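You operate a simulated robot arm through the tools that you are given. There is no shell and no other tool. Be economical: measure what you need, move in short steps, check, and stop when the job is done.

You are at the controls of a simulated robot arm. One attempt, no reset.

Task
Dose the binder as the card says, stir it in and cover the bowl.
Fine: swing the spout over the bowl to pump, park it again, put the paddle back.
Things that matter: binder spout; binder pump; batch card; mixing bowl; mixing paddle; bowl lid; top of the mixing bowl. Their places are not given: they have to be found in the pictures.

It is judged by the outcome, as a careful person would: the job done as asked, and still so three seconds after it is handed in. It fails if anything else is knocked over, pushed out of place, dropped, spilled or broken.

Robot
A 7-joint arm with a two-finger parallel gripper, fixed in place. Base frame: the origin is at the foot of the arm, x ahead of it, y to its left, z up; the work surface is at about z = 800. Lengths are in mm, angles in rad, forces in N, time in s.
With the tool pointing down near the work surface it reaches from about 300 to 700 mm from the base axis. Its first joint turns from -1.152 to 1.152 rad. Payload 1.57 kg.
Tool frame: the origin (TCP) lies between the finger pads and is the grasp point; the fingertips stand 30 mm ahead of it; z points along the fingers, y is the line along which they close. The gripper opens to 110 mm. The fingers are 24 mm wide and 12 mm thick; the gripper's body (48 by 112 mm) begins 78 mm behind the TCP.
Orientation is that of the tool frame in the base frame, as a unit quaternion [w, x, y, z]. With the fingers straight down and closing along the base's y, the tool's x points along the base's -x, its y along +y and its z along -z.

Tools
- The arm moves only by the tool jog_arm. Its argument "commands" is a list of rows, each an object of numbers (a shift or turn left out is 0, a gripper value left out holds the last): "tx", "ty", "tz": the shift along the tool's x, y, z in units of 30 mm (1.0 is 30 mm); "ax", "ay", "az": the turn, a rotation vector about the tool's x, y, z in units of 8 degrees (1.0 is 8 degrees); "fingers": the opening, from 0 (shut) to 1 (fully open). In form: [{"tx": .., "ty": .., "tz": .., "ax": .., "ay": .., "az": .., "fingers": ..}, ...]. A call has 1 to 10 rows; each row shifts and turns the commanded pose from where the row before left it, along the tool's axes as they then stand. A call with a number of a shift or a turn outside -1 to 1 is refused whole. Rows are played at 5 a second. More than 50 mm and 0.15 rad between two rows, or a gripper value outside its range, and nothing of the call is played. A pose out of reach is approached as far as the arm can. The call stops where the force on the tool passes 50 N (or 10 N more than at its start, if that is more) or the arm is blocked; 0.2 s more then pass. The fingers move at their own pace (about 108 mm/s each) and stop on an object; they squeeze with about 36 N. The grip force told is the motor's: it shows also when the fingers shut on nothing. Time passes only in rows, and 0.2 s behind the last, so rows that do not move let the fingers close. The reply holds the time, the measured pose of the TCP, the force on the tool along the base axes, the opening and the grip force, in the units named above and with some noise.
- Cameras (640 x 400 px; columns grow to the right, rows downward): "scene" is fixed at [161.8, -391.6, 1399]; the picture's right is [0.80, -0.61, 0.00], its down [-0.38, -0.50, -0.78] and it looks along [0.47, 0.62, -0.63] (base axes); focal length 222 px, centre (320, 200). "wrist" rides on the gripper at [-36, 0, -80] in the tool frame; the picture's right is [0.00, -1.00, 0.00], its down [0.97, 0.00, -0.24] and it looks along [0.24, 0.00, 0.97] (tool axes); focal length 218 px, centre (320, 200).
- snapshot(camera): a new picture of that camera. No time passes.
- measure_at(camera, pixels): for up to 12 pixels [column, row] of the newest picture of that camera ("zoom" is the newest enlarged one), the place [x, y, z] in the base frame of the surface seen there, good to about 2 mm. No time passes.
- close_up(camera, box): a new picture of the part [left, top, right, bottom] of that camera's present view, enlarged. No time passes.
- job_done(): hands the job in; it is judged then, once.

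Keep the steps short. Do not move on a guess: measure, check each grasp and each placing, and mend mistakes. In all there are 80 turns and 54 pictures (those below and enlarged ones count). Leave the gripper open and the arm clear of the work at the hand-in unless told otherwise, and finish with a single line.

The tools are called after "Emit:" as name(argument=value, ...) on one line, values as JSON. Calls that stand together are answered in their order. jog_arm: Moves the arm, as the interface text tells. Its arguments: {"type":"object","properties":{"commands":{"type":"array"}},"required":["commands"]} The other tools are called the same way: snapshot (camera) takes a picture; measure_at (camera, pixels) gives the place of the surface under pixels of a picture; close_up (camera, box) takes an enlarged picture of a part of a camera's view; job_done () hands the job in.

At the start:

```text
time: 0.0
tcp_pos: [350.9, -89.6, 1253.0]
ee_rot: [0.001, 0.0, 1.0, 0.0]
contact_force: [-0.1, 0.3, -0.7]
gripper_width: 110.1
gripper_force: 0.0
```

scene: 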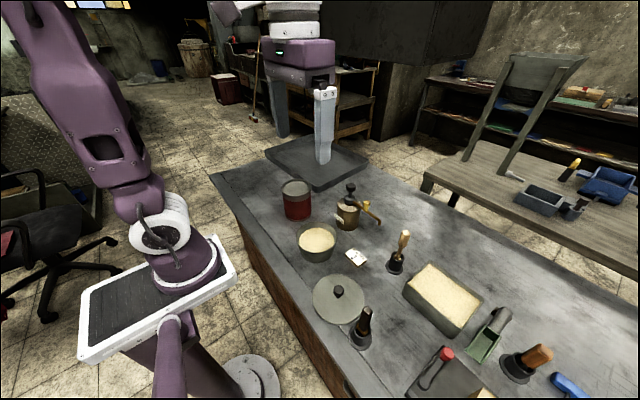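
wrist: 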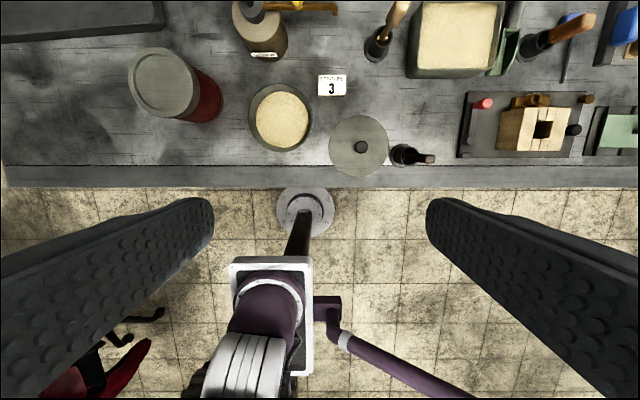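

I see the card (wrist ~332,86) reading something like "3", the pump at (260,30), the bowl at (280,117), the lid at (358,146), and two tools with handles. I'll enlarge these to read and identify them.

Emit:
close_up(camera="wrist", box=[300, 60, 364, 100])

Emit:
close_up(camera="scene", box=[270, 170, 430, 270])

Emit:
close_up(camera="scene", box=[300, 220, 460, 360])

```text
10.00 times, centred on (332, 80) of wrist
```

zoom: 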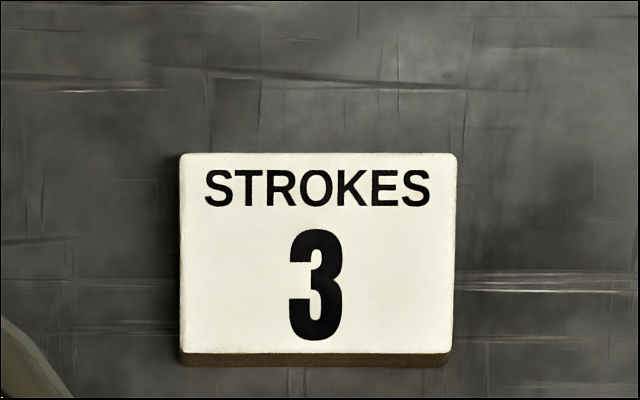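

```text
4.00 times, centred on (350, 220) of scene
```

zoom: 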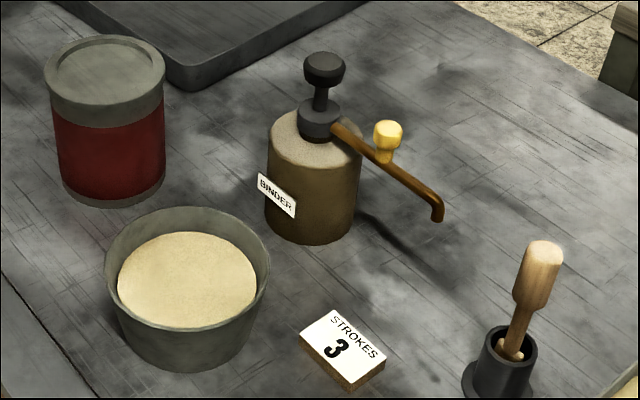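

```text
2.86 times, centred on (380, 290) of scene
```

zoom: 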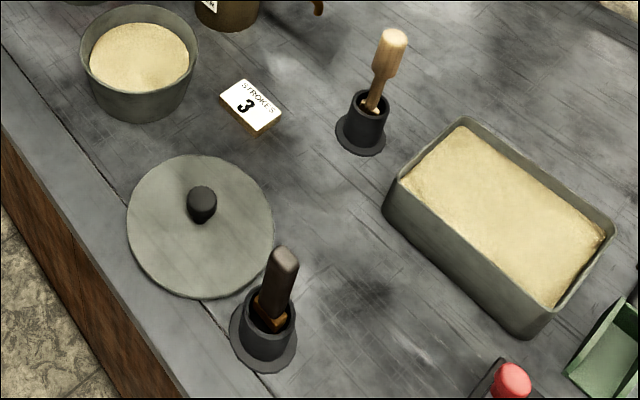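

The card says 3 strokes. I'll measure the main points in this zoom: bowl rim and powder, lid and knob, and both handled tools. I'll also measure the pump, spout and bowl in the scene picture.

Emit:
measure_at(camera="zoom", pixels=[[202, 192], [150, 220], [255, 205], [190, 290], [285, 257], [272, 300], [263, 362], [393, 38], [377, 85], [370, 108], [362, 150], [250, 105]])

Emit:
measure_at(camera="scene", pixels=[[351, 186], [350, 199], [367, 203], [367, 210], [379, 223], [358, 204], [343, 209], [317, 240], [300, 233], [335, 232], [317, 223], [313, 262]])

Emit:
measure_at(camera="wrist", pixels=[[280, 118], [253, 118], [309, 118], [280, 88], [280, 149], [361, 147], [425, 158], [396, 10], [297, 4], [334, 8], [248, 8], [265, 40]])

```text
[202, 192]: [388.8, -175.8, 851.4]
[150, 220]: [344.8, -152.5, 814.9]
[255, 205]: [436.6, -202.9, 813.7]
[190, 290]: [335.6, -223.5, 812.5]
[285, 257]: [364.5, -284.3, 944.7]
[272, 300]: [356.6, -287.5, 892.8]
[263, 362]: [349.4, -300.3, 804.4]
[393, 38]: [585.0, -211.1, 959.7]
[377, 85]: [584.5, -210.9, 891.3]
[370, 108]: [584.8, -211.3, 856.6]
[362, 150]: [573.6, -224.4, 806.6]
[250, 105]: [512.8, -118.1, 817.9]
```

```text
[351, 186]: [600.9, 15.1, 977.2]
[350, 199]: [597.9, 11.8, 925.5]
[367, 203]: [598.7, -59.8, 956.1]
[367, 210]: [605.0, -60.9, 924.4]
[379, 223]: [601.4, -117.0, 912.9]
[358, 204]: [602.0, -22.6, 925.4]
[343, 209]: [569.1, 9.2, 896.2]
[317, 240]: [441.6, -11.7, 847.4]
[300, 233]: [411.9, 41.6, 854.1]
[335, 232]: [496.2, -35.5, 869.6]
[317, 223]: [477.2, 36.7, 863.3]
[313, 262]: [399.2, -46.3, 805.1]
```

```text
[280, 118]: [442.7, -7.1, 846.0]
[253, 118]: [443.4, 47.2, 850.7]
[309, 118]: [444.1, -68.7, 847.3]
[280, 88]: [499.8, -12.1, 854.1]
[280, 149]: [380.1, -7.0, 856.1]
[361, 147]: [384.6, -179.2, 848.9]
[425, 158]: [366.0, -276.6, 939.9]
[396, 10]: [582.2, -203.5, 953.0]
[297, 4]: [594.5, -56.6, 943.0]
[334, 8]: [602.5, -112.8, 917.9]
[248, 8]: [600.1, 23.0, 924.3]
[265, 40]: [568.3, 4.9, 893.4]
```

The pump axis is near (602,15) and the spout points along −y, with its knob near (601,−60) and tip near (602,−117). The bowl centre is near (441,−9). Next I need to tell which handled tool is the paddle, so I'll enlarge both holders.

Emit:
close_up(camera="scene", box=[376, 222, 424, 282])

Emit:
close_up(camera="scene", box=[340, 295, 404, 355])

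Emit:
close_up(camera="scene", box=[400, 250, 640, 400])

Emit:
close_up(camera="scene", box=[328, 176, 392, 236])

```text
6.67 times, centred on (400, 252) of scene
```

zoom: 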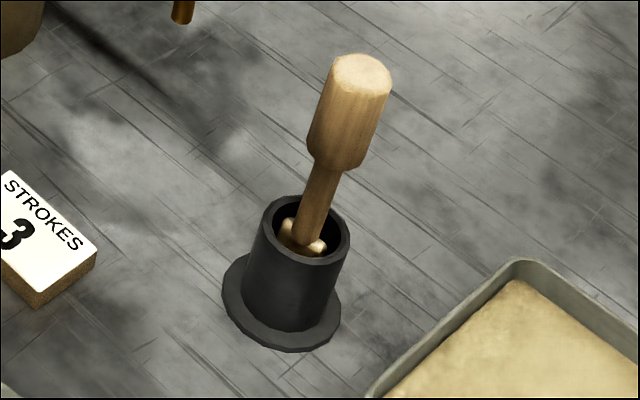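

```text
6.67 times, centred on (372, 325) of scene
```

zoom: 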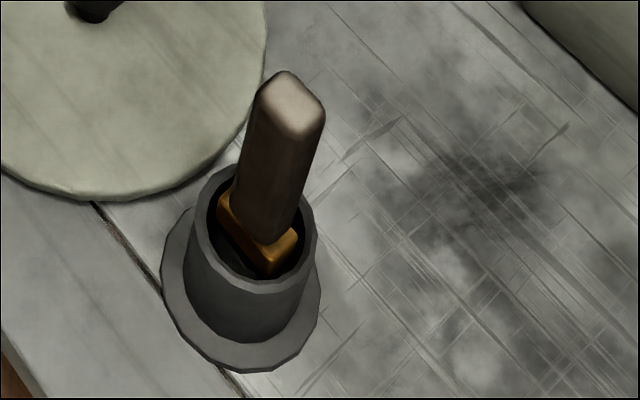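

```text
2.67 times, centred on (520, 325) of scene
```

zoom: 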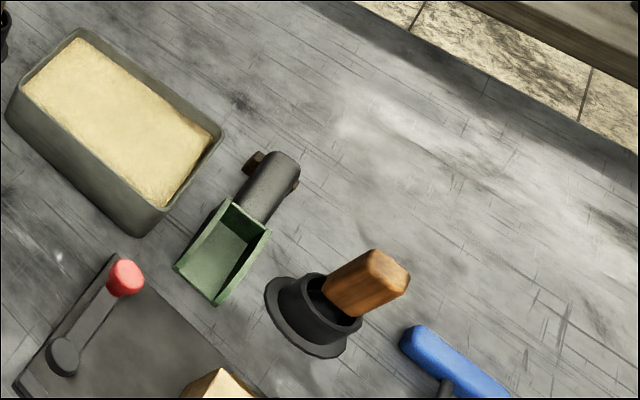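

```text
6.67 times, centred on (360, 206) of scene
```

zoom: 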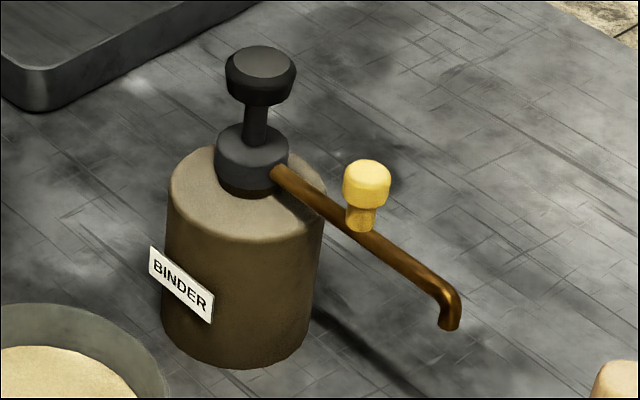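

The pale wooden tool at about (585,−211) has a wooden blade in its holder, so that is the paddle. The dark one has a brass ferrule like a brush. Next I'll measure the plunger head and the spout knob accurately.

Emit:
measure_at(camera="zoom", pixels=[[262, 62], [240, 65], [285, 65], [262, 90], [368, 168], [346, 185], [388, 185], [361, 218], [300, 188], [400, 257], [448, 325], [255, 130]])

```text
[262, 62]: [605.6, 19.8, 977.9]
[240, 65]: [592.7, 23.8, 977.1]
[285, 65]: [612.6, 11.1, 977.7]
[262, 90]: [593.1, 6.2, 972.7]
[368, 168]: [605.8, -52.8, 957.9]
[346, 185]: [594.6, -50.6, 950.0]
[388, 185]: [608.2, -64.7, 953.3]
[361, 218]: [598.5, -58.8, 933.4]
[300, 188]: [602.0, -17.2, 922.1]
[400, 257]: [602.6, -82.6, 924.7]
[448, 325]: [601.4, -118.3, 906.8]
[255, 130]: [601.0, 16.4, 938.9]
```

Plunger axis ≈ (603,17), top z 978. Spout knob ≈ (602,−57), z 930–958. I'll move above the knob, staying high.

Emit:
jog_arm(commands=[{"tx": -0.93, "ty": 0.121, "tz": 0.64, "fingers": 0.6}, {"tx": -0.93, "ty": 0.121, "tz": 0.64}, {"tx": -0.93, "ty": 0.121, "tz": 0.64}, {"tx": -0.93, "ty": 0.121, "tz": 0.64}, {"tx": -0.93, "ty": 0.121, "tz": 0.64}, {"tx": -0.93, "ty": 0.121, "tz": 0.64}, {"tx": -0.93, "ty": 0.121, "tz": 0.64}, {"tx": -0.93, "ty": 0.121, "tz": 0.64}, {"tx": -0.93, "ty": 0.121, "tz": 0.64}])

Emit:
jog_arm(commands=[{"az": -1}, {"az": -1}, {"az": -1}, {"az": -1}, {"az": -1}, {"az": -1}, {"az": -1}, {"az": -1}, {"az": -1}, {"az": -1}])

Emit:
jog_arm(commands=[{"az": -0.625}, {"az": -0.625}, {}])

Emit:
snapshot(camera="wrist")

```text
time: 2.0
tcp_pos: [602.1, -56.5, 1080.1]
ee_rot: [0.0, 0.0, 1.0, 0.001]
contact_force: [0.3, 0.0, 0.5]
gripper_width: 65.8
gripper_force: 0.1
```

```text
time: 4.2
tcp_pos: [603.1, -57.8, 1080.7]
ee_rot: [0.0, -0.645, 0.764, 0.0]
contact_force: [0.5, -0.3, 0.3]
gripper_width: 66.3
gripper_force: 0.0
```

```text
time: 5.0
tcp_pos: [602.9, -55.3, 1080.2]
ee_rot: [0.0, 0.707, -0.707, 0.0]
contact_force: [0.0, 0.1, -0.5]
gripper_width: 66.2
gripper_force: 0.0
```

```text
44 pictures are left
```

wrist: 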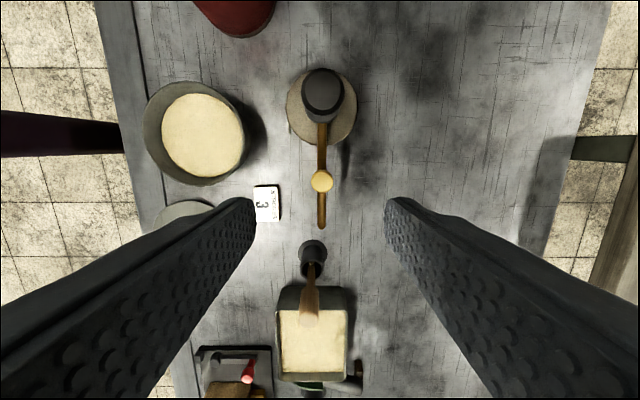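

The knob shows at (321,182), the plunger at (322,90) and the paddle's top at about (308,310). I'll check these positions.

Emit:
measure_at(camera="wrist", pixels=[[321, 182], [311, 182], [332, 182], [321, 171], [321, 193], [322, 90], [302, 90], [343, 90], [321, 225], [308, 310], [195, 135], [312, 260]])

```text
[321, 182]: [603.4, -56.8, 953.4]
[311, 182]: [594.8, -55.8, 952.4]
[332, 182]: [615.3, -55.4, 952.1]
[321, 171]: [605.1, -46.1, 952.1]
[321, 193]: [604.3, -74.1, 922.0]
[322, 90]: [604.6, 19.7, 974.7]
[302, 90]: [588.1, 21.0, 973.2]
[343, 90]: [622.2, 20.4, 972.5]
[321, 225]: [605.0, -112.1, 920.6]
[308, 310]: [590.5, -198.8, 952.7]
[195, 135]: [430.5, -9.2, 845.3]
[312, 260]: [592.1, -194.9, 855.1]
```

Knob centre ≈ (604,−58), about 22 mm wide. I'll lower straight down to z ≈ 948 with the fingers either side of the spout, then narrow them to a loose cage.

Emit:
jog_arm(commands=[{"tx": 0.08, "ty": -0.04, "tz": 0.9, "fingers": 0.55}, {"tz": 0.9}, {"tz": 0.9}, {"tz": 0.9}, {"tz": 0.8}, {"fingers": 0.26}, {}, {}])

Emit:
close_up(camera="wrist", box=[160, 0, 480, 300])

```text
time: 6.8
tcp_pos: [603.4, -59.3, 946.8]
ee_rot: [0.0, 0.708, -0.706, 0.001]
contact_force: [0.0, 0.7, -0.2]
gripper_width: 28.4
gripper_force: 0.1
```

```text
1.33 times, centred on (320, 150) of wrist
```

zoom: 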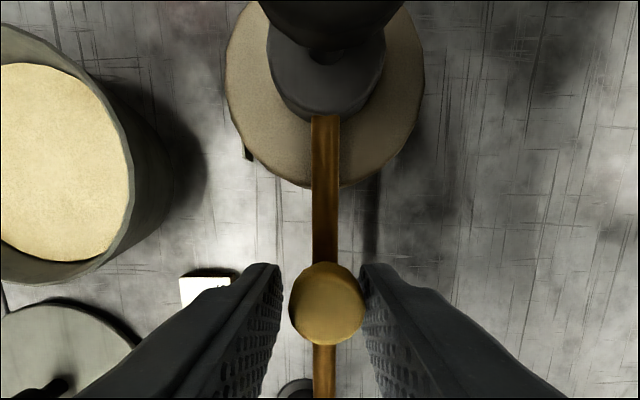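

The knob is caged between the pads. Now I'll swing it along the arc (radius 76 mm about the pump axis), turning the tool with it: first 40°.

Emit:
jog_arm(commands=[{"ty": 0.353, "tx": -0.025, "az": 1}, {"ty": 0.353, "tx": -0.025, "az": 1}, {"ty": 0.353, "tx": -0.025, "az": 1}, {"ty": 0.353, "tx": -0.025, "az": 1}, {"ty": 0.353, "tx": -0.025, "az": 1}])

Emit:
snapshot(camera="wrist")

```text
time: 8.0
tcp_pos: [555.5, -40.8, 948.0]
ee_rot: [0.001, -0.422, 0.906, 0.001]
contact_force: [0.0, -0.2, -0.2]
gripper_width: 29.0
gripper_force: 0.6
```

```text
42 pictures are left
```

wrist: 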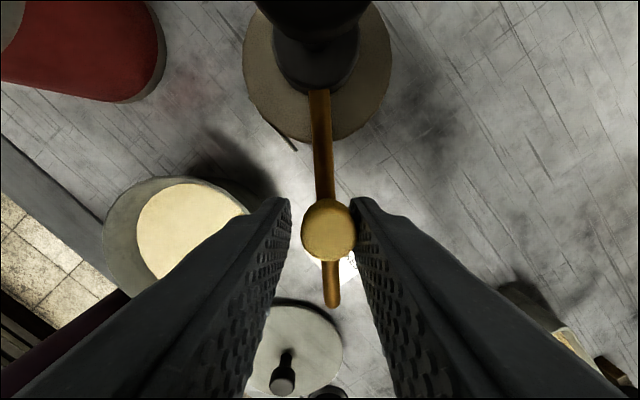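

The spout follows smoothly. I'll continue the swing by another 42°.

Emit:
jog_arm(commands=[{"ty": 0.353, "tx": -0.025, "az": 1}, {"ty": 0.353, "tx": -0.025, "az": 1}, {"ty": 0.353, "tx": -0.025, "az": 1}, {"ty": 0.353, "tx": -0.025, "az": 1}, {"ty": 0.353, "tx": -0.025, "az": 1}, {"ty": 0.1, "az": 0.28}, {}])

Emit:
snapshot(camera="scene")

Emit:
snapshot(camera="wrist")

```text
time: 9.6
tcp_pos: [527.7, 8.3, 948.6]
ee_rot: [0.0, -0.067, 0.998, 0.001]
contact_force: [0.3, -0.3, -0.2]
gripper_width: 28.7
gripper_force: 0.2
```

```text
41 pictures are left
```

scene: 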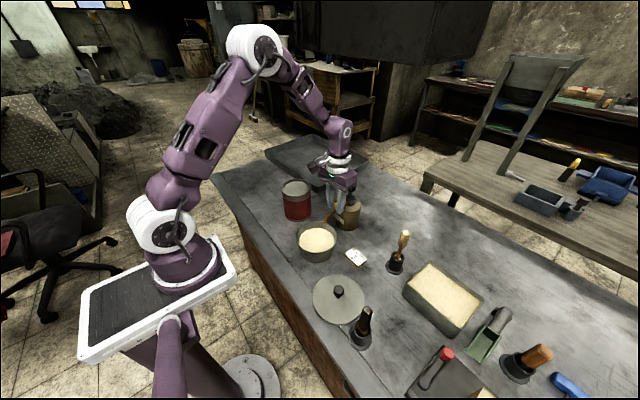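

```text
40 pictures are left
```

wrist: 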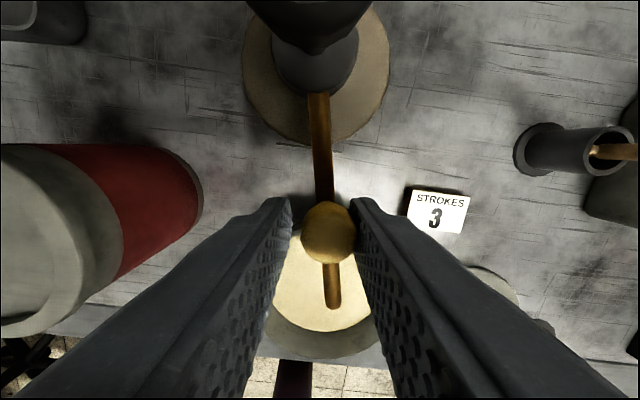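

The spout tip is over the bowl's powder. I'll open, rise clear, straighten the wrist, go over the plunger and shut the fingers.

Emit:
jog_arm(commands=[{"fingers": 0.5}, {"tz": -0.9}, {"tz": -0.95}, {"tz": -0.95}, {"tz": -0.95}, {"az": 0.96}, {"tx": -0.85, "ty": 0.1, "fingers": 0}, {"tx": -0.85, "ty": 0.1}, {"tx": -0.85, "ty": 0.1}, {}])

Emit:
snapshot(camera="wrist")

Emit:
close_up(camera="scene", box=[270, 150, 430, 270])

```text
time: 11.8
tcp_pos: [606.3, 15.7, 1060.8]
ee_rot: [0.0, -0.001, 1.0, 0.0]
contact_force: [-0.5, -0.6, -0.4]
gripper_width: 0.0
gripper_force: 21.3
```

```text
39 pictures are left
```

wrist: 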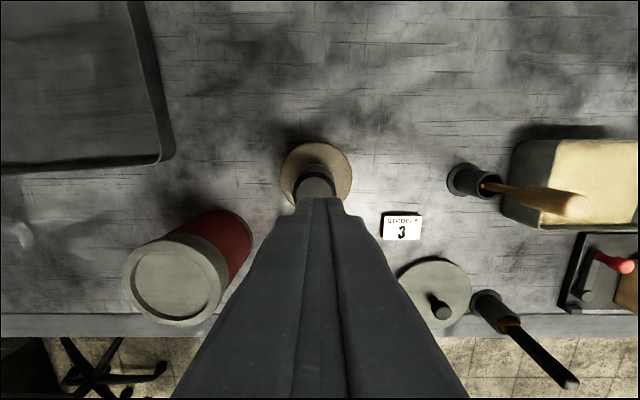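

```text
3.33 times, centred on (350, 210) of scene
```

zoom: 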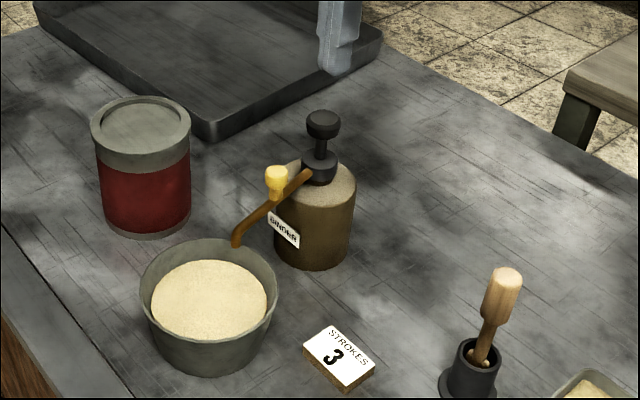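

I'll check where the spout tip stands over the bowl: tip at zoom (237,243), powder at (210,300).

Emit:
measure_at(camera="zoom", pixels=[[237, 242], [276, 172], [322, 118], [260, 218], [145, 285], [272, 283], [210, 245], [210, 300]])

```text
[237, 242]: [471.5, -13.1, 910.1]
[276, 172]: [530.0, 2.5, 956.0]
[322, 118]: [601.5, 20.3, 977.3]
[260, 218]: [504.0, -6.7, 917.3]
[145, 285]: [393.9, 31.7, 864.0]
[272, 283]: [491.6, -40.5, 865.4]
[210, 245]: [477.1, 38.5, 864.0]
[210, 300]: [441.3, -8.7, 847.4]
```

The tip is at (471,−13), well inside the bowl. First stroke: I'll lower to just above the plunger, then press in small steps and watch force and height.

Emit:
jog_arm(commands=[{"tx": 0.06, "ty": 0.08, "tz": 0.8}, {"tz": 0.8}, {"tz": 0.15}, {"tz": 0.15}, {"tz": 0.15}, {"tz": 0.15}, {"tz": 0.15}])

```text
time: 13.4
tcp_pos: [604.6, 17.6, 989.2]
ee_rot: [0.0, -0.001, 1.0, -0.001]
contact_force: [0.9, -1.0, 6.8]
gripper_width: 0.3
gripper_force: 20.7
```

It is down about 18 mm and resisting at 7 N. I'll continue to the stop.

Emit:
jog_arm(commands=[{"tz": 0.1}, {"tz": 0.1}, {"tz": 0.1}, {"tz": 0.1}, {"tz": 0.1}, {"tz": 0.1}])

```text
time: 14.5
tcp_pos: [603.5, 18.8, 982.3]
ee_rot: [0.003, -0.001, 1.0, -0.001]
contact_force: [-11.4, 0.7, 26.9]
gripper_width: 0.1
gripper_force: 21.2
stopped in row 5: the force on the tool passed its limit (the readings are from after the stop); the commanded pose is now the measured one
```

It bottomed at TCP z ≈ 983, a full stroke. I'll rise fully clear and check that the plunger comes back.

Emit:
jog_arm(commands=[{"tz": -0.4}, {"tz": -0.4}, {"tz": -0.4}, {}, {}])

Emit:
close_up(camera="scene", box=[270, 150, 430, 270])

```text
time: 15.7
tcp_pos: [605.1, 17.9, 1017.4]
ee_rot: [0.002, 0.0, 1.0, -0.001]
contact_force: [0.1, 1.0, -0.6]
gripper_width: 0.0
gripper_force: 21.2
```

```text
3.33 times, centred on (350, 210) of scene
```

zoom: 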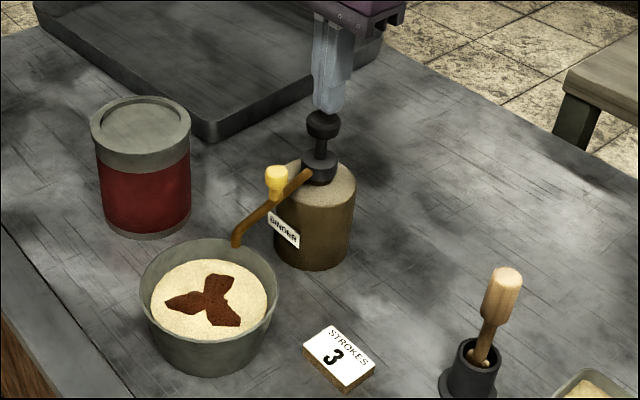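

The plunger is back up and one dose of binder shows on the powder. Second stroke, with the same travel to the stop.

Emit:
jog_arm(commands=[{"tz": 0.3}, {"tz": 0.2}, {"tz": 0.15}, {"tz": 0.15}, {"tz": 0.15}, {"tz": 0.1}, {"tz": 0.07}, {"tz": 0.06}, {"tz": 0.05}])

Emit:
jog_arm(commands=[{"tz": -0.4}, {"tz": -0.4}, {"tz": -0.4}, {}, {}])

Emit:
close_up(camera="scene", box=[270, 150, 430, 270])

```text
time: 17.7
tcp_pos: [604.5, 17.7, 982.2]
ee_rot: [0.005, -0.001, 1.0, -0.001]
contact_force: [-2.7, 0.7, 38.1]
gripper_width: 0.0
gripper_force: 21.1
```

```text
time: 18.9
tcp_pos: [603.3, 18.1, 1016.6]
ee_rot: [0.002, -0.001, 1.0, 0.0]
contact_force: [0.1, 0.5, 1.1]
gripper_width: 0.2
gripper_force: 21.3
```

```text
3.33 times, centred on (350, 210) of scene
```

zoom: 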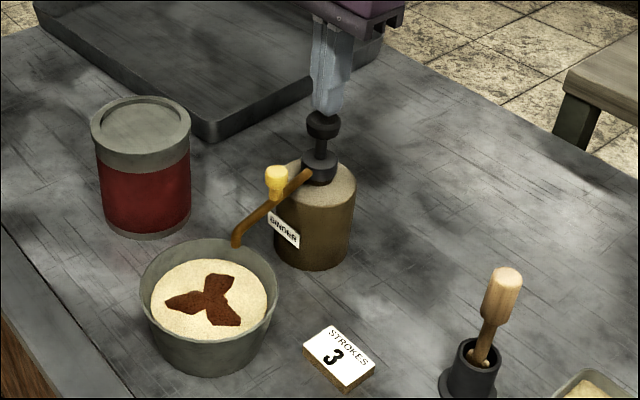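

The second stroke reached the same bottom (982, 38 N) and the plunger returned. Third and last stroke.

Emit:
jog_arm(commands=[{"tz": 0.3}, {"tz": 0.2}, {"tz": 0.15}, {"tz": 0.15}, {"tz": 0.15}, {"tz": 0.1}, {"tz": 0.07}, {"tz": 0.06}, {"tz": 0.05}])

Emit:
jog_arm(commands=[{"tz": -0.5}, {"tz": -0.6}, {"tz": -0.8}, {"tz": -0.8}, {}])

Emit:
close_up(camera="scene", box=[270, 150, 430, 270])

```text
time: 20.9
tcp_pos: [605.6, 18.3, 982.2]
ee_rot: [0.004, 0.0, 1.0, -0.002]
contact_force: [-4.3, -1.1, 45.4]
gripper_width: 0.0
gripper_force: 21.2
```

```text
time: 22.1
tcp_pos: [602.6, 17.3, 1060.7]
ee_rot: [0.002, -0.001, 1.0, 0.0]
contact_force: [-1.3, -0.1, 0.2]
gripper_width: 0.0
gripper_force: 21.3
```

```text
3.33 times, centred on (350, 210) of scene
```

zoom: 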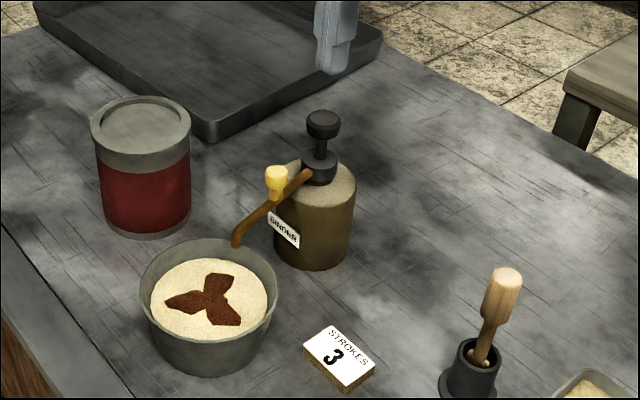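

Three strokes are done. Now I'll park the spout: go above the knob (530,3), turn about 10° to match and open the fingers. Then I'll check before lowering.

Emit:
jog_arm(commands=[{"tx": 0.817, "ty": -0.159, "fingers": 0.5}, {"tx": 0.817, "ty": -0.159}, {"tx": 0.817, "ty": -0.159}, {"az": -0.65}, {"az": -0.6}, {}])

Emit:
snapshot(camera="wrist")

```text
time: 23.5
tcp_pos: [529.7, 3.2, 1060.7]
ee_rot: [0.002, -0.089, 0.996, -0.001]
contact_force: [-0.1, 0.5, 0.1]
gripper_width: 54.8
gripper_force: 0.1
```

```text
34 pictures are left
```

wrist: 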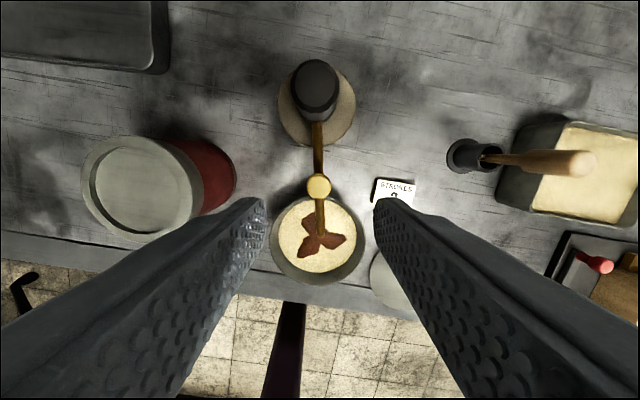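

The knob is centred between the fingers. I'll lower, cage it and swing back by 40°.

Emit:
jog_arm(commands=[{"tz": 0.95}, {"tz": 0.95}, {"tz": 0.95}, {"tz": 0.9}, {"fingers": 0.26}, {}, {}])

Emit:
jog_arm(commands=[{"ty": -0.353, "tx": -0.025, "az": -1}, {"ty": -0.353, "tx": -0.025, "az": -1}, {"ty": -0.353, "tx": -0.025, "az": -1}, {"ty": -0.353, "tx": -0.025, "az": -1}, {"ty": -0.353, "tx": -0.025, "az": -1}])

Emit:
snapshot(camera="wrist")

```text
time: 25.1
tcp_pos: [529.3, 4.1, 946.9]
ee_rot: [0.002, -0.088, 0.996, -0.001]
contact_force: [-0.2, 0.0, 0.3]
gripper_width: 28.5
gripper_force: 0.0
```

```text
time: 26.3
tcp_pos: [558.1, -42.1, 948.8]
ee_rot: [0.002, -0.424, 0.906, -0.001]
contact_force: [1.0, 0.3, -0.9]
gripper_width: 28.5
gripper_force: 0.0
```

```text
33 pictures are left
```

wrist: 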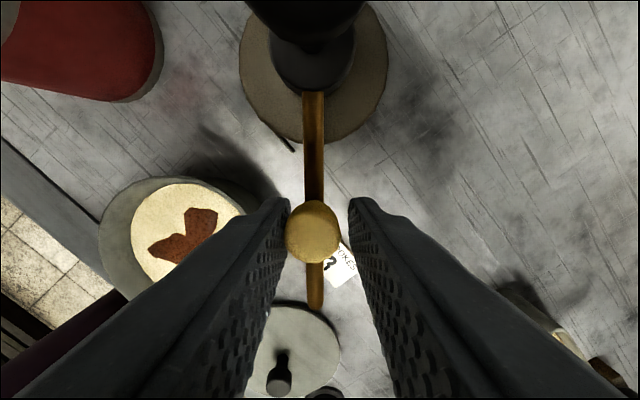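

The spout is following. I'll swing the remaining 40° or so.

Emit:
jog_arm(commands=[{"ty": -0.353, "tx": -0.025, "az": -1}, {"ty": -0.353, "tx": -0.025, "az": -1}, {"ty": -0.353, "tx": -0.025, "az": -1}, {"ty": -0.353, "tx": -0.025, "az": -1}, {"ty": -0.353, "tx": -0.025, "az": -1}, {}])

Emit:
snapshot(camera="wrist")

```text
time: 27.7
tcp_pos: [607.1, -60.7, 946.8]
ee_rot: [0.0, 0.708, -0.706, 0.003]
contact_force: [-0.8, 0.0, -0.7]
gripper_width: 28.9
gripper_force: 0.6
```

```text
32 pictures are left
```

wrist: 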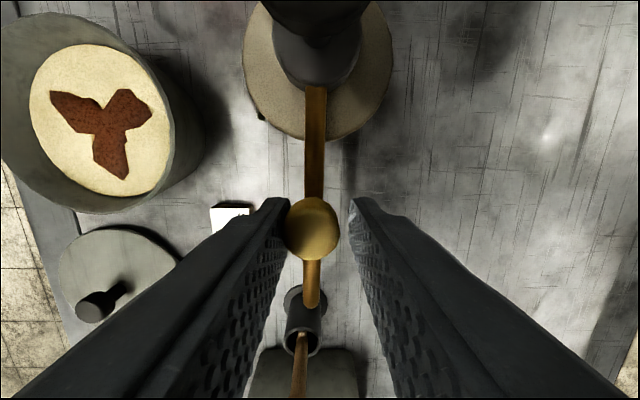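

The spout looks parked. I'll open the fingers, rise and measure it.

Emit:
jog_arm(commands=[{"fingers": 0.5}, {}, {"tz": -0.95}, {"tz": -0.95}, {"tz": -0.95}, {"tz": -0.95}, {"tz": -0.95}, {}])

Emit:
snapshot(camera="wrist")

```text
time: 29.5
tcp_pos: [605.8, -59.1, 1089.6]
ee_rot: [-0.001, 0.708, -0.706, 0.001]
contact_force: [0.2, 0.0, 0.0]
gripper_width: 54.9
gripper_force: 0.1
```

```text
31 pictures are left
```

wrist: 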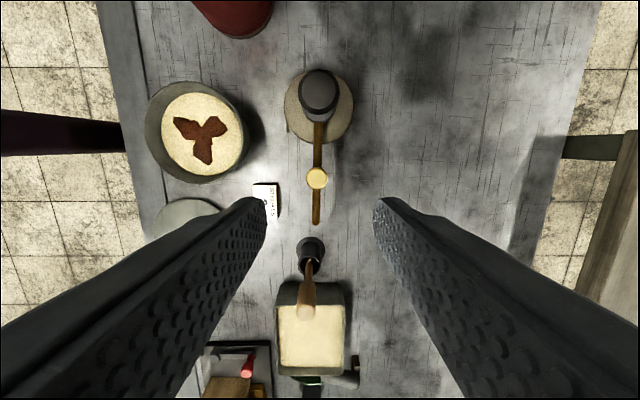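

The spout points back along −y. I'll measure the knob, spout tip, paddle top (305,315), and paddle holder.

Emit:
measure_at(camera="wrist", pixels=[[317, 178], [317, 220], [306, 313], [298, 313], [315, 313], [306, 302], [310, 240], [310, 270], [325, 250], [296, 250], [310, 258], [199, 130]])

Emit:
close_up(camera="wrist", box=[270, 225, 350, 325])

```text
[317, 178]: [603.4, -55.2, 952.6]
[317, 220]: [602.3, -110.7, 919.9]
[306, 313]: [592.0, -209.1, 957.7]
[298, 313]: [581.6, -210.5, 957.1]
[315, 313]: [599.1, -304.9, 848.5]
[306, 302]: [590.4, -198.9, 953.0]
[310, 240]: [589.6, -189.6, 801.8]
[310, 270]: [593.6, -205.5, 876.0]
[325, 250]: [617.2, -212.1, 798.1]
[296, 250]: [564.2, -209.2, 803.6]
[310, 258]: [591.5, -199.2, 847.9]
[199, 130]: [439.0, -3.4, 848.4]
```

```text
4.00 times, centred on (310, 275) of wrist
```

zoom: 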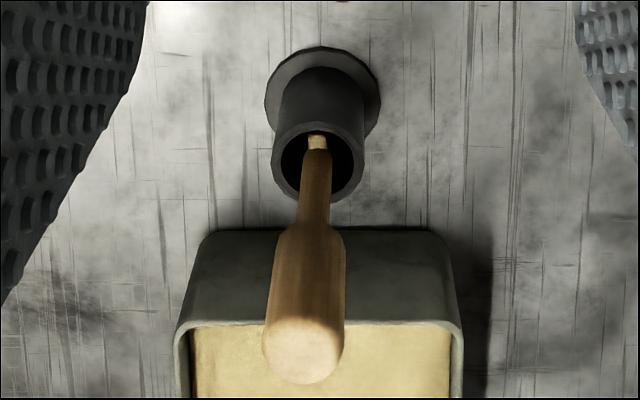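

The spout is parked where it was (knob 603,−55, tip 602,−111). The paddle's axis is about (590,−210), with its grip at z 905–958. I'll move over it at height and check alignment.

Emit:
jog_arm(commands=[{"tx": 0.84, "ty": 0.085, "fingers": 0.55}, {"tx": 0.84, "ty": 0.085}, {"tx": 0.84, "ty": 0.085}, {"tx": 0.84, "ty": 0.085}, {"tx": 0.84, "ty": 0.085}, {"tx": 0.84, "ty": 0.085}, {"tz": 0.6}, {}])

Emit:
snapshot(camera="wrist")

```text
time: 31.3
tcp_pos: [590.3, -211.9, 1071.1]
ee_rot: [-0.001, 0.708, -0.707, 0.001]
contact_force: [0.7, -0.5, -0.4]
gripper_width: 60.3
gripper_force: 0.1
```

```text
29 pictures are left
```

wrist: 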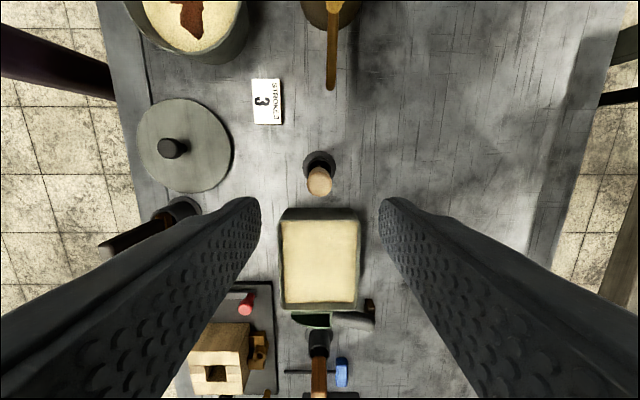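

Emit:
measure_at(camera="wrist", pixels=[[319, 183], [309, 183], [330, 183], [319, 172], [319, 194], [319, 153], [303, 165], [336, 165], [172, 147], [137, 147], [231, 147], [320, 215]])

```text
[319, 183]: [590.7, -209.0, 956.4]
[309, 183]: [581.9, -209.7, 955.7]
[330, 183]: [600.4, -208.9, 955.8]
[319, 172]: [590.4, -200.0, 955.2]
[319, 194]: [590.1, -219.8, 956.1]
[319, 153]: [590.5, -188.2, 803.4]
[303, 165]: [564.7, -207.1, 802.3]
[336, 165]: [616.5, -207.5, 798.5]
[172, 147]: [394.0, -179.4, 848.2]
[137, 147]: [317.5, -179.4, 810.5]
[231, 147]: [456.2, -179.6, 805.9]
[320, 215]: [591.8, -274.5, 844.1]
```

The handle is centred at (591,−210). I'll lower to z ≈ 938 and grip.

Emit:
jog_arm(commands=[{"tx": -0.06, "tz": 0.9}, {"tz": 0.9}, {"tz": 0.9}, {"tz": 0.9}, {"tz": 0.83}, {}, {"fingers": 0}, {}, {}, {}])

```text
time: 33.5
tcp_pos: [591.1, -209.0, 938.5]
ee_rot: [-0.001, 0.707, -0.707, 0.002]
contact_force: [0.3, 0.8, 0.6]
gripper_width: 22.4
gripper_force: 35.5
```

The grip is on a 22 mm handle. I'll lift straight up by 130 mm and look.

Emit:
jog_arm(commands=[{"tz": -0.4}, {"tz": -0.5}, {"tz": -0.6}, {"tz": -0.7}, {"tz": -0.7}, {"tz": -0.7}, {"tz": -0.7}, {}])

Emit:
close_up(camera="scene", box=[340, 160, 460, 280])

```text
time: 35.3
tcp_pos: [589.4, -208.7, 1070.1]
ee_rot: [-0.001, 0.708, -0.706, 0.003]
contact_force: [-0.7, -0.3, -0.3]
gripper_width: 22.3
gripper_force: 34.6
```

```text
3.33 times, centred on (400, 220) of scene
```

zoom: 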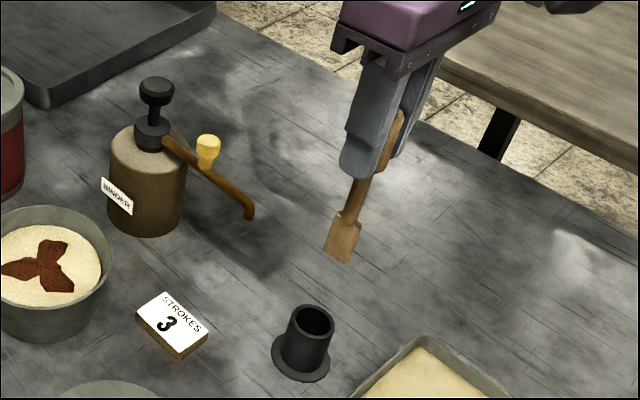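

The paddle is out with its blade visible. I'll measure the blade's lower edge (337,258) and holder rim.

Emit:
measure_at(camera="zoom", pixels=[[328, 248], [337, 258], [347, 260], [338, 220], [360, 215], [312, 306], [290, 322], [334, 322]])

```text
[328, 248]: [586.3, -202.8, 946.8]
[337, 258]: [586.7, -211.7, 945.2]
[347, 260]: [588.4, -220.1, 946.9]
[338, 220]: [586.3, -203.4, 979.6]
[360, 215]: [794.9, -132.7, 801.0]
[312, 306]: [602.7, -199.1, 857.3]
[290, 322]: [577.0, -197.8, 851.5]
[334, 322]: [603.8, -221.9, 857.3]
```

The blade bottom is 125 mm below the TCP. I'll carry the paddle along −x first, then +y, to over the bowl centre (441,−10), keeping height.

Emit:
jog_arm(commands=[{"ty": 0.82}, {"ty": 0.82}, {"ty": 0.82}, {"ty": 0.82}, {"ty": 0.82}, {"ty": 0.82}, {}])

Emit:
jog_arm(commands=[{"tx": -0.83}, {"tx": -0.83}, {"tx": -0.83}, {"tx": -0.83}, {"tx": -0.83}, {"tx": -0.83}, {"tx": -0.83}, {"tx": -0.81}, {}])

Emit:
snapshot(camera="wrist")

Emit:
close_up(camera="scene", box=[260, 150, 420, 270])

```text
time: 36.9
tcp_pos: [442.6, -210.2, 1067.3]
ee_rot: [0.0, 0.708, -0.706, 0.003]
contact_force: [0.1, 0.4, -0.9]
gripper_width: 22.8
gripper_force: 35.1
```

```text
time: 38.9
tcp_pos: [443.0, -10.4, 1067.7]
ee_rot: [-0.001, 0.708, -0.706, 0.003]
contact_force: [0.2, 0.2, -0.5]
gripper_width: 22.5
gripper_force: 34.9
```

```text
27 pictures are left
```

wrist: 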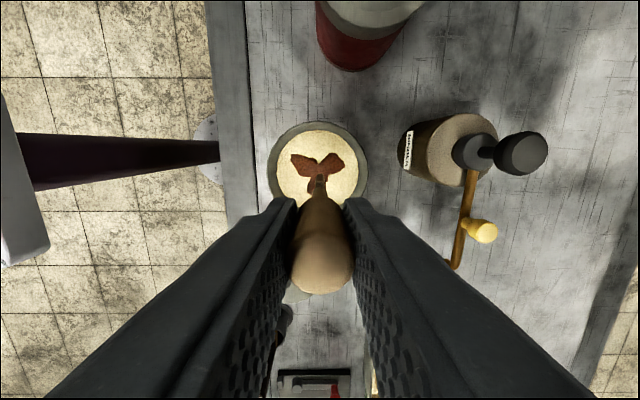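

```text
3.33 times, centred on (340, 210) of scene
```

zoom: 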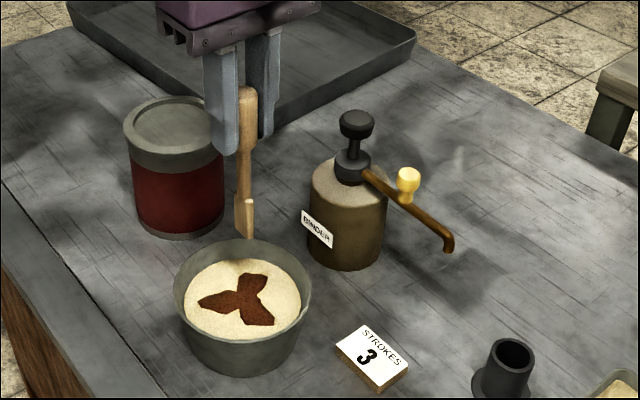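

I'll measure the bowl's rim to confirm its centre and the red can's height beside it before lowering the paddle.

Emit:
measure_at(camera="wrist", pixels=[[271, 165], [365, 165], [318, 124], [300, 185], [370, 10], [270, 180], [366, 180]])

Emit:
measure_at(camera="zoom", pixels=[[236, 365], [247, 240], [176, 295], [311, 290], [173, 110], [240, 236], [244, 352], [244, 335]])

```text
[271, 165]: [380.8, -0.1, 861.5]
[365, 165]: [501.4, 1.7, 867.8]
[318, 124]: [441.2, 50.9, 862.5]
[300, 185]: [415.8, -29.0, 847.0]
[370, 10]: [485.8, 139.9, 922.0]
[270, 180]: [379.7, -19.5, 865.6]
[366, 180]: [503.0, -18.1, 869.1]
```

```text
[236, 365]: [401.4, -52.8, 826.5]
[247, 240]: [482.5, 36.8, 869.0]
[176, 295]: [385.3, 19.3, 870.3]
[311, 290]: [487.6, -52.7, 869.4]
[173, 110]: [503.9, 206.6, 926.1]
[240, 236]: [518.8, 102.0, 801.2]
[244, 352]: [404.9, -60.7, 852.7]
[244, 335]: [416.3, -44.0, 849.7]
```

Bowl centre is (441,−10) with the rim at z 870. I'll lower the paddle into the mix to a blade depth of about 20 mm.

Emit:
jog_arm(commands=[{"ty": 0.06, "tz": 0.8}, {"tz": 0.8}, {"tz": 0.8}, {"tz": 0.5}, {"tz": 0.3}, {"tz": 0.3}, {"tz": 0.3}, {}])

```text
time: 40.7
tcp_pos: [440.9, -10.0, 954.8]
ee_rot: [0.0, 0.707, -0.707, 0.002]
contact_force: [0.0, -0.6, -1.3]
gripper_width: 22.4
gripper_force: 35.4
```

No contact force. I'll go 6 mm deeper, move 25 mm off centre and stir in circles.

Emit:
jog_arm(commands=[{"tz": 0.2}, {"tx": 0.415}, {"tx": 0.415}])

Emit:
jog_arm(commands=[{"tx": -0.159, "ty": 0.49}, {"tx": -0.417, "ty": 0.303}, {"tx": -0.515}, {"tx": -0.417, "ty": -0.303}, {"tx": -0.159, "ty": -0.49}, {"tx": 0.159, "ty": -0.49}, {"tx": 0.417, "ty": -0.303}, {"tx": 0.515}, {"tx": 0.417, "ty": 0.303}, {"tx": 0.159, "ty": 0.49}])

Emit:
close_up(camera="scene", box=[260, 150, 420, 270])

```text
time: 41.5
tcp_pos: [442.0, -35.6, 946.3]
ee_rot: [0.0, 0.708, -0.706, 0.003]
contact_force: [0.2, 0.2, -1.0]
gripper_width: 22.5
gripper_force: 34.7
```

```text
time: 43.7
tcp_pos: [440.5, -34.1, 947.3]
ee_rot: [0.0, 0.708, -0.706, 0.002]
contact_force: [0.6, 0.2, -0.8]
gripper_width: 22.6
gripper_force: 35.2
```

```text
3.33 times, centred on (340, 210) of scene
```

zoom: 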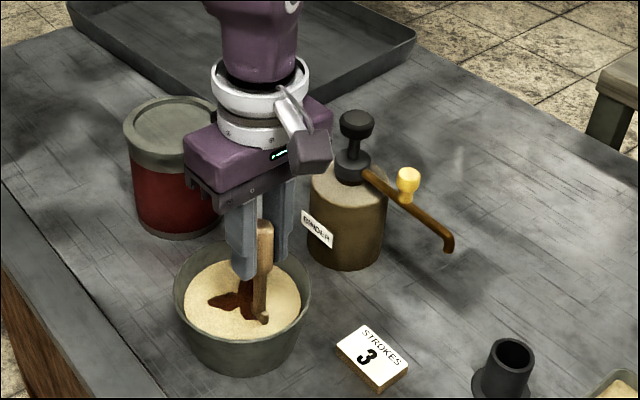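

The binder is not yet mixed in. I'll stir more circles.

Emit:
jog_arm(commands=[{"tx": -0.159, "ty": 0.49}, {"tx": -0.417, "ty": 0.303}, {"tx": -0.515}, {"tx": -0.417, "ty": -0.303}, {"tx": -0.159, "ty": -0.49}, {"tx": 0.159, "ty": -0.49}, {"tx": 0.417, "ty": -0.303}, {"tx": 0.515}, {"tx": 0.417, "ty": 0.303}, {"tx": 0.159, "ty": 0.49}])

Emit:
jog_arm(commands=[{"tx": -0.159, "ty": 0.49}, {"tx": -0.417, "ty": 0.303}, {"tx": -0.515}, {"tx": -0.417, "ty": -0.303}, {"tx": -0.159, "ty": -0.49}, {"tx": 0.159, "ty": -0.49}, {"tx": 0.417, "ty": -0.303}, {"tx": 0.515}, {"tx": 0.417, "ty": 0.303}, {"tx": 0.159, "ty": 0.49}])

Emit:
close_up(camera="scene", box=[260, 150, 420, 270])

```text
time: 45.9
tcp_pos: [440.9, -36.4, 946.0]
ee_rot: [-0.001, 0.708, -0.706, 0.002]
contact_force: [0.2, 0.1, -0.5]
gripper_width: 22.5
gripper_force: 35.6
```

```text
time: 48.1
tcp_pos: [442.0, -35.5, 949.0]
ee_rot: [0.0, 0.707, -0.707, 0.002]
contact_force: [0.6, -0.6, -0.4]
gripper_width: 22.5
gripper_force: 35.0
```

```text
3.33 times, centred on (340, 210) of scene
```

zoom: 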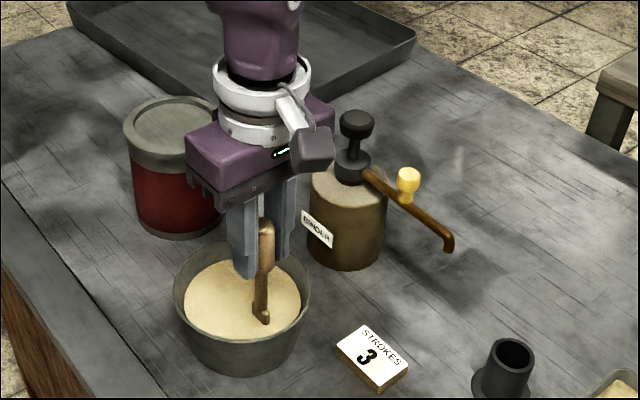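

The binder has gone into an even colour. I'll do one more circle to be sure, then come to the centre and lift out.

Emit:
jog_arm(commands=[{"tx": -0.159, "ty": 0.49}, {"tx": -0.417, "ty": 0.303}, {"tx": -0.515}, {"tx": -0.417, "ty": -0.303}, {"tx": -0.159, "ty": -0.49}, {"tx": 0.159, "ty": -0.49}, {"tx": 0.417, "ty": -0.303}, {"tx": 0.515}, {"tx": 0.417, "ty": 0.303}, {"tx": 0.159, "ty": 0.49}])

Emit:
jog_arm(commands=[{"tx": -0.4}, {"tx": -0.4}, {"tz": -0.3}, {"tz": -0.5}, {"tz": -0.7}, {"tz": -0.8}, {"tz": -0.9}, {"tz": -0.9}, {}])

Emit:
close_up(camera="scene", box=[260, 150, 420, 270])

```text
time: 50.3
tcp_pos: [441.5, -35.5, 949.1]
ee_rot: [-0.001, 0.708, -0.706, 0.003]
contact_force: [0.0, -0.6, -0.4]
gripper_width: 22.4
gripper_force: 35.1
```

```text
time: 52.3
tcp_pos: [440.6, -11.1, 1069.8]
ee_rot: [-0.002, 0.707, -0.707, 0.002]
contact_force: [-0.2, -0.3, -0.8]
gripper_width: 22.6
gripper_force: 36.0
```

```text
3.33 times, centred on (340, 210) of scene
```

zoom: 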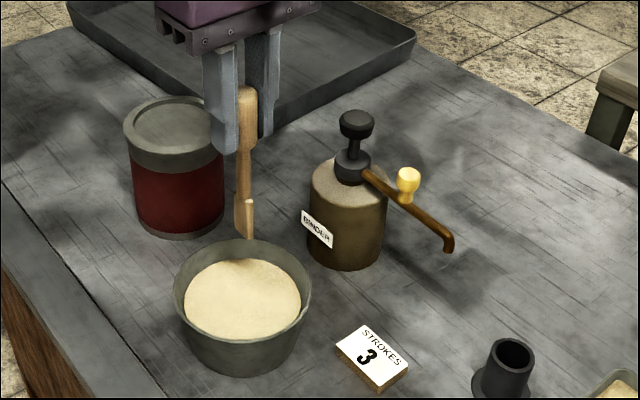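

It is mixed and the bowl is in place. I'll carry the paddle back by the same path: −y first, then +x to above the holder.

Emit:
jog_arm(commands=[{"tx": 0.83}, {"tx": 0.83}, {"tx": 0.83}, {"tx": 0.83}, {"tx": 0.83}, {"tx": 0.83}, {"tx": 0.83}, {"tx": 0.81}, {}])

Emit:
jog_arm(commands=[{"ty": -0.83}, {"ty": -0.83}, {"ty": -0.83}, {"ty": -0.83}, {"ty": -0.83}, {"ty": -0.83}, {}, {}])

Emit:
close_up(camera="scene", box=[340, 160, 460, 280])

```text
time: 54.3
tcp_pos: [442.9, -211.1, 1071.9]
ee_rot: [-0.002, 0.708, -0.706, 0.002]
contact_force: [-0.4, -0.2, -0.8]
gripper_width: 22.4
gripper_force: 35.3
```

```text
time: 56.1
tcp_pos: [590.0, -210.8, 1070.3]
ee_rot: [0.0, 0.707, -0.707, 0.002]
contact_force: [-0.2, 0.2, -0.1]
gripper_width: 22.4
gripper_force: 35.0
```

```text
3.33 times, centred on (400, 220) of scene
```

zoom: 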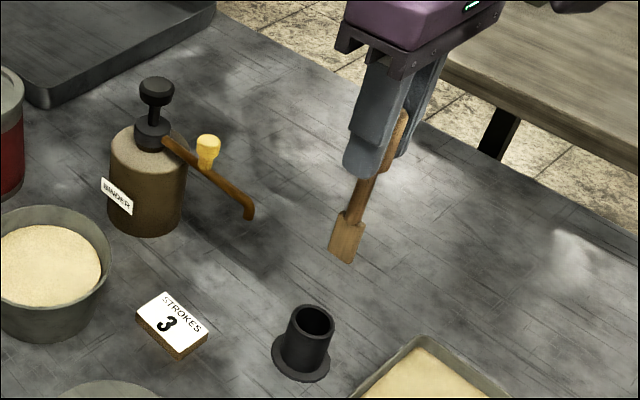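

I'll measure the blade edge and holder rim to align them before inserting.

Emit:
measure_at(camera="zoom", pixels=[[331, 248], [341, 256], [351, 261], [289, 320], [332, 324], [313, 308], [309, 339], [300, 310], [325, 312]])

```text
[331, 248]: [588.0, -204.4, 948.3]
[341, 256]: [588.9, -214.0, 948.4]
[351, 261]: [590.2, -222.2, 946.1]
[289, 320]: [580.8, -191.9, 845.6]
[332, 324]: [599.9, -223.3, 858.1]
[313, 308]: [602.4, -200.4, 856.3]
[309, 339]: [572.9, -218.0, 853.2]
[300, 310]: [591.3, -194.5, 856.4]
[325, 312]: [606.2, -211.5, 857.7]
```

The holder opening centres at (590.5,−210.5), with r ≈ 16. I'll shift about 2 mm toward +y and lower slowly.

Emit:
jog_arm(commands=[{"tx": -0.06, "ty": 0.02}, {"tz": 0.7}, {"tz": 0.7}, {"tz": 0.7}, {"tz": 0.5}, {"tz": 0.5}, {"tz": 0.5}, {"tz": 0.4}, {}])

```text
time: 58.1
tcp_pos: [589.2, -208.0, 951.1]
ee_rot: [-0.001, 0.708, -0.707, 0.001]
contact_force: [0.1, -0.9, 0.3]
gripper_width: 22.7
gripper_force: 35.3
```

It went in without contact. I'll lower the last bit gently until it seats.

Emit:
jog_arm(commands=[{"tz": 0.15, "tx": 0.03}, {"tz": 0.1}, {"tz": 0.08}, {"tz": 0.06}, {}])

Emit:
close_up(camera="scene", box=[370, 210, 430, 290])

```text
time: 59.3
tcp_pos: [589.9, -208.4, 939.6]
ee_rot: [-0.001, 0.708, -0.706, 0.002]
contact_force: [0.9, 0.0, -1.2]
gripper_width: 22.5
gripper_force: 35.2
```

```text
5.00 times, centred on (400, 250) of scene
```

zoom: 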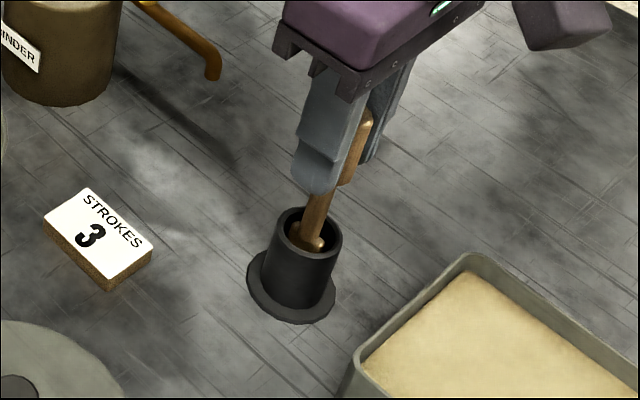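

The blade is in the holder, about 1 mm above its first height. I'll lower that, release and rise.

Emit:
jog_arm(commands=[{"tz": 0.03}, {"tz": 0.03}, {}])

Emit:
jog_arm(commands=[{"fingers": 0.3}, {"fingers": 0.5}, {}, {"tz": -0.5}, {"tz": -0.9}, {"tz": -0.9}, {"tz": -0.9}, {"tz": -0.9}, {}])

Emit:
snapshot(camera="wrist")

Emit:
close_up(camera="scene", box=[280, 200, 440, 340])

```text
time: 60.1
tcp_pos: [590.8, -208.9, 939.2]
ee_rot: [-0.002, 0.707, -0.707, 0.003]
contact_force: [-3.1, 3.9, 19.9]
gripper_width: 22.5
gripper_force: 35.2
```

```text
time: 62.1
tcp_pos: [587.9, -207.8, 1062.0]
ee_rot: [-0.001, 0.708, -0.707, 0.002]
contact_force: [0.0, -0.3, -0.4]
gripper_width: 55.0
gripper_force: 0.1
```

```text
20 pictures are left
```

wrist: 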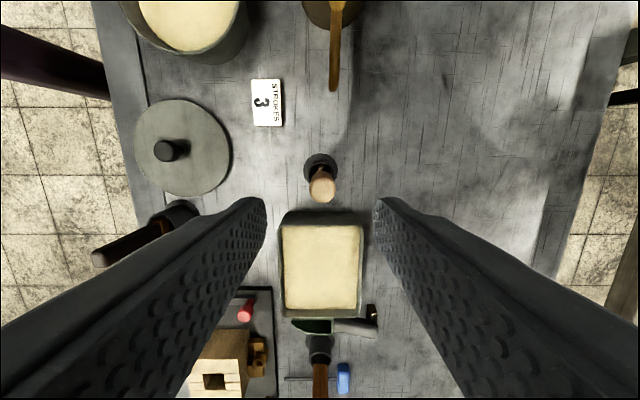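

```text
2.86 times, centred on (360, 270) of scene
```

zoom: 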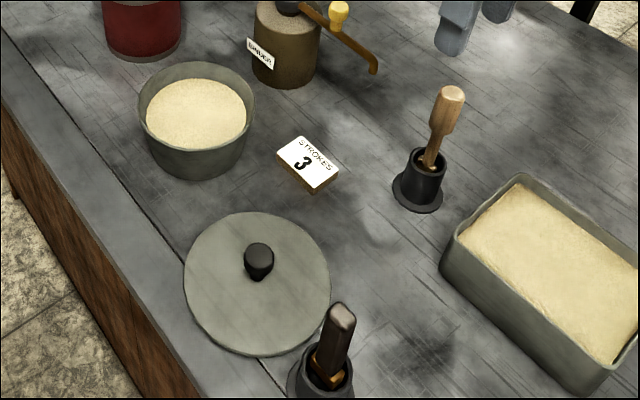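

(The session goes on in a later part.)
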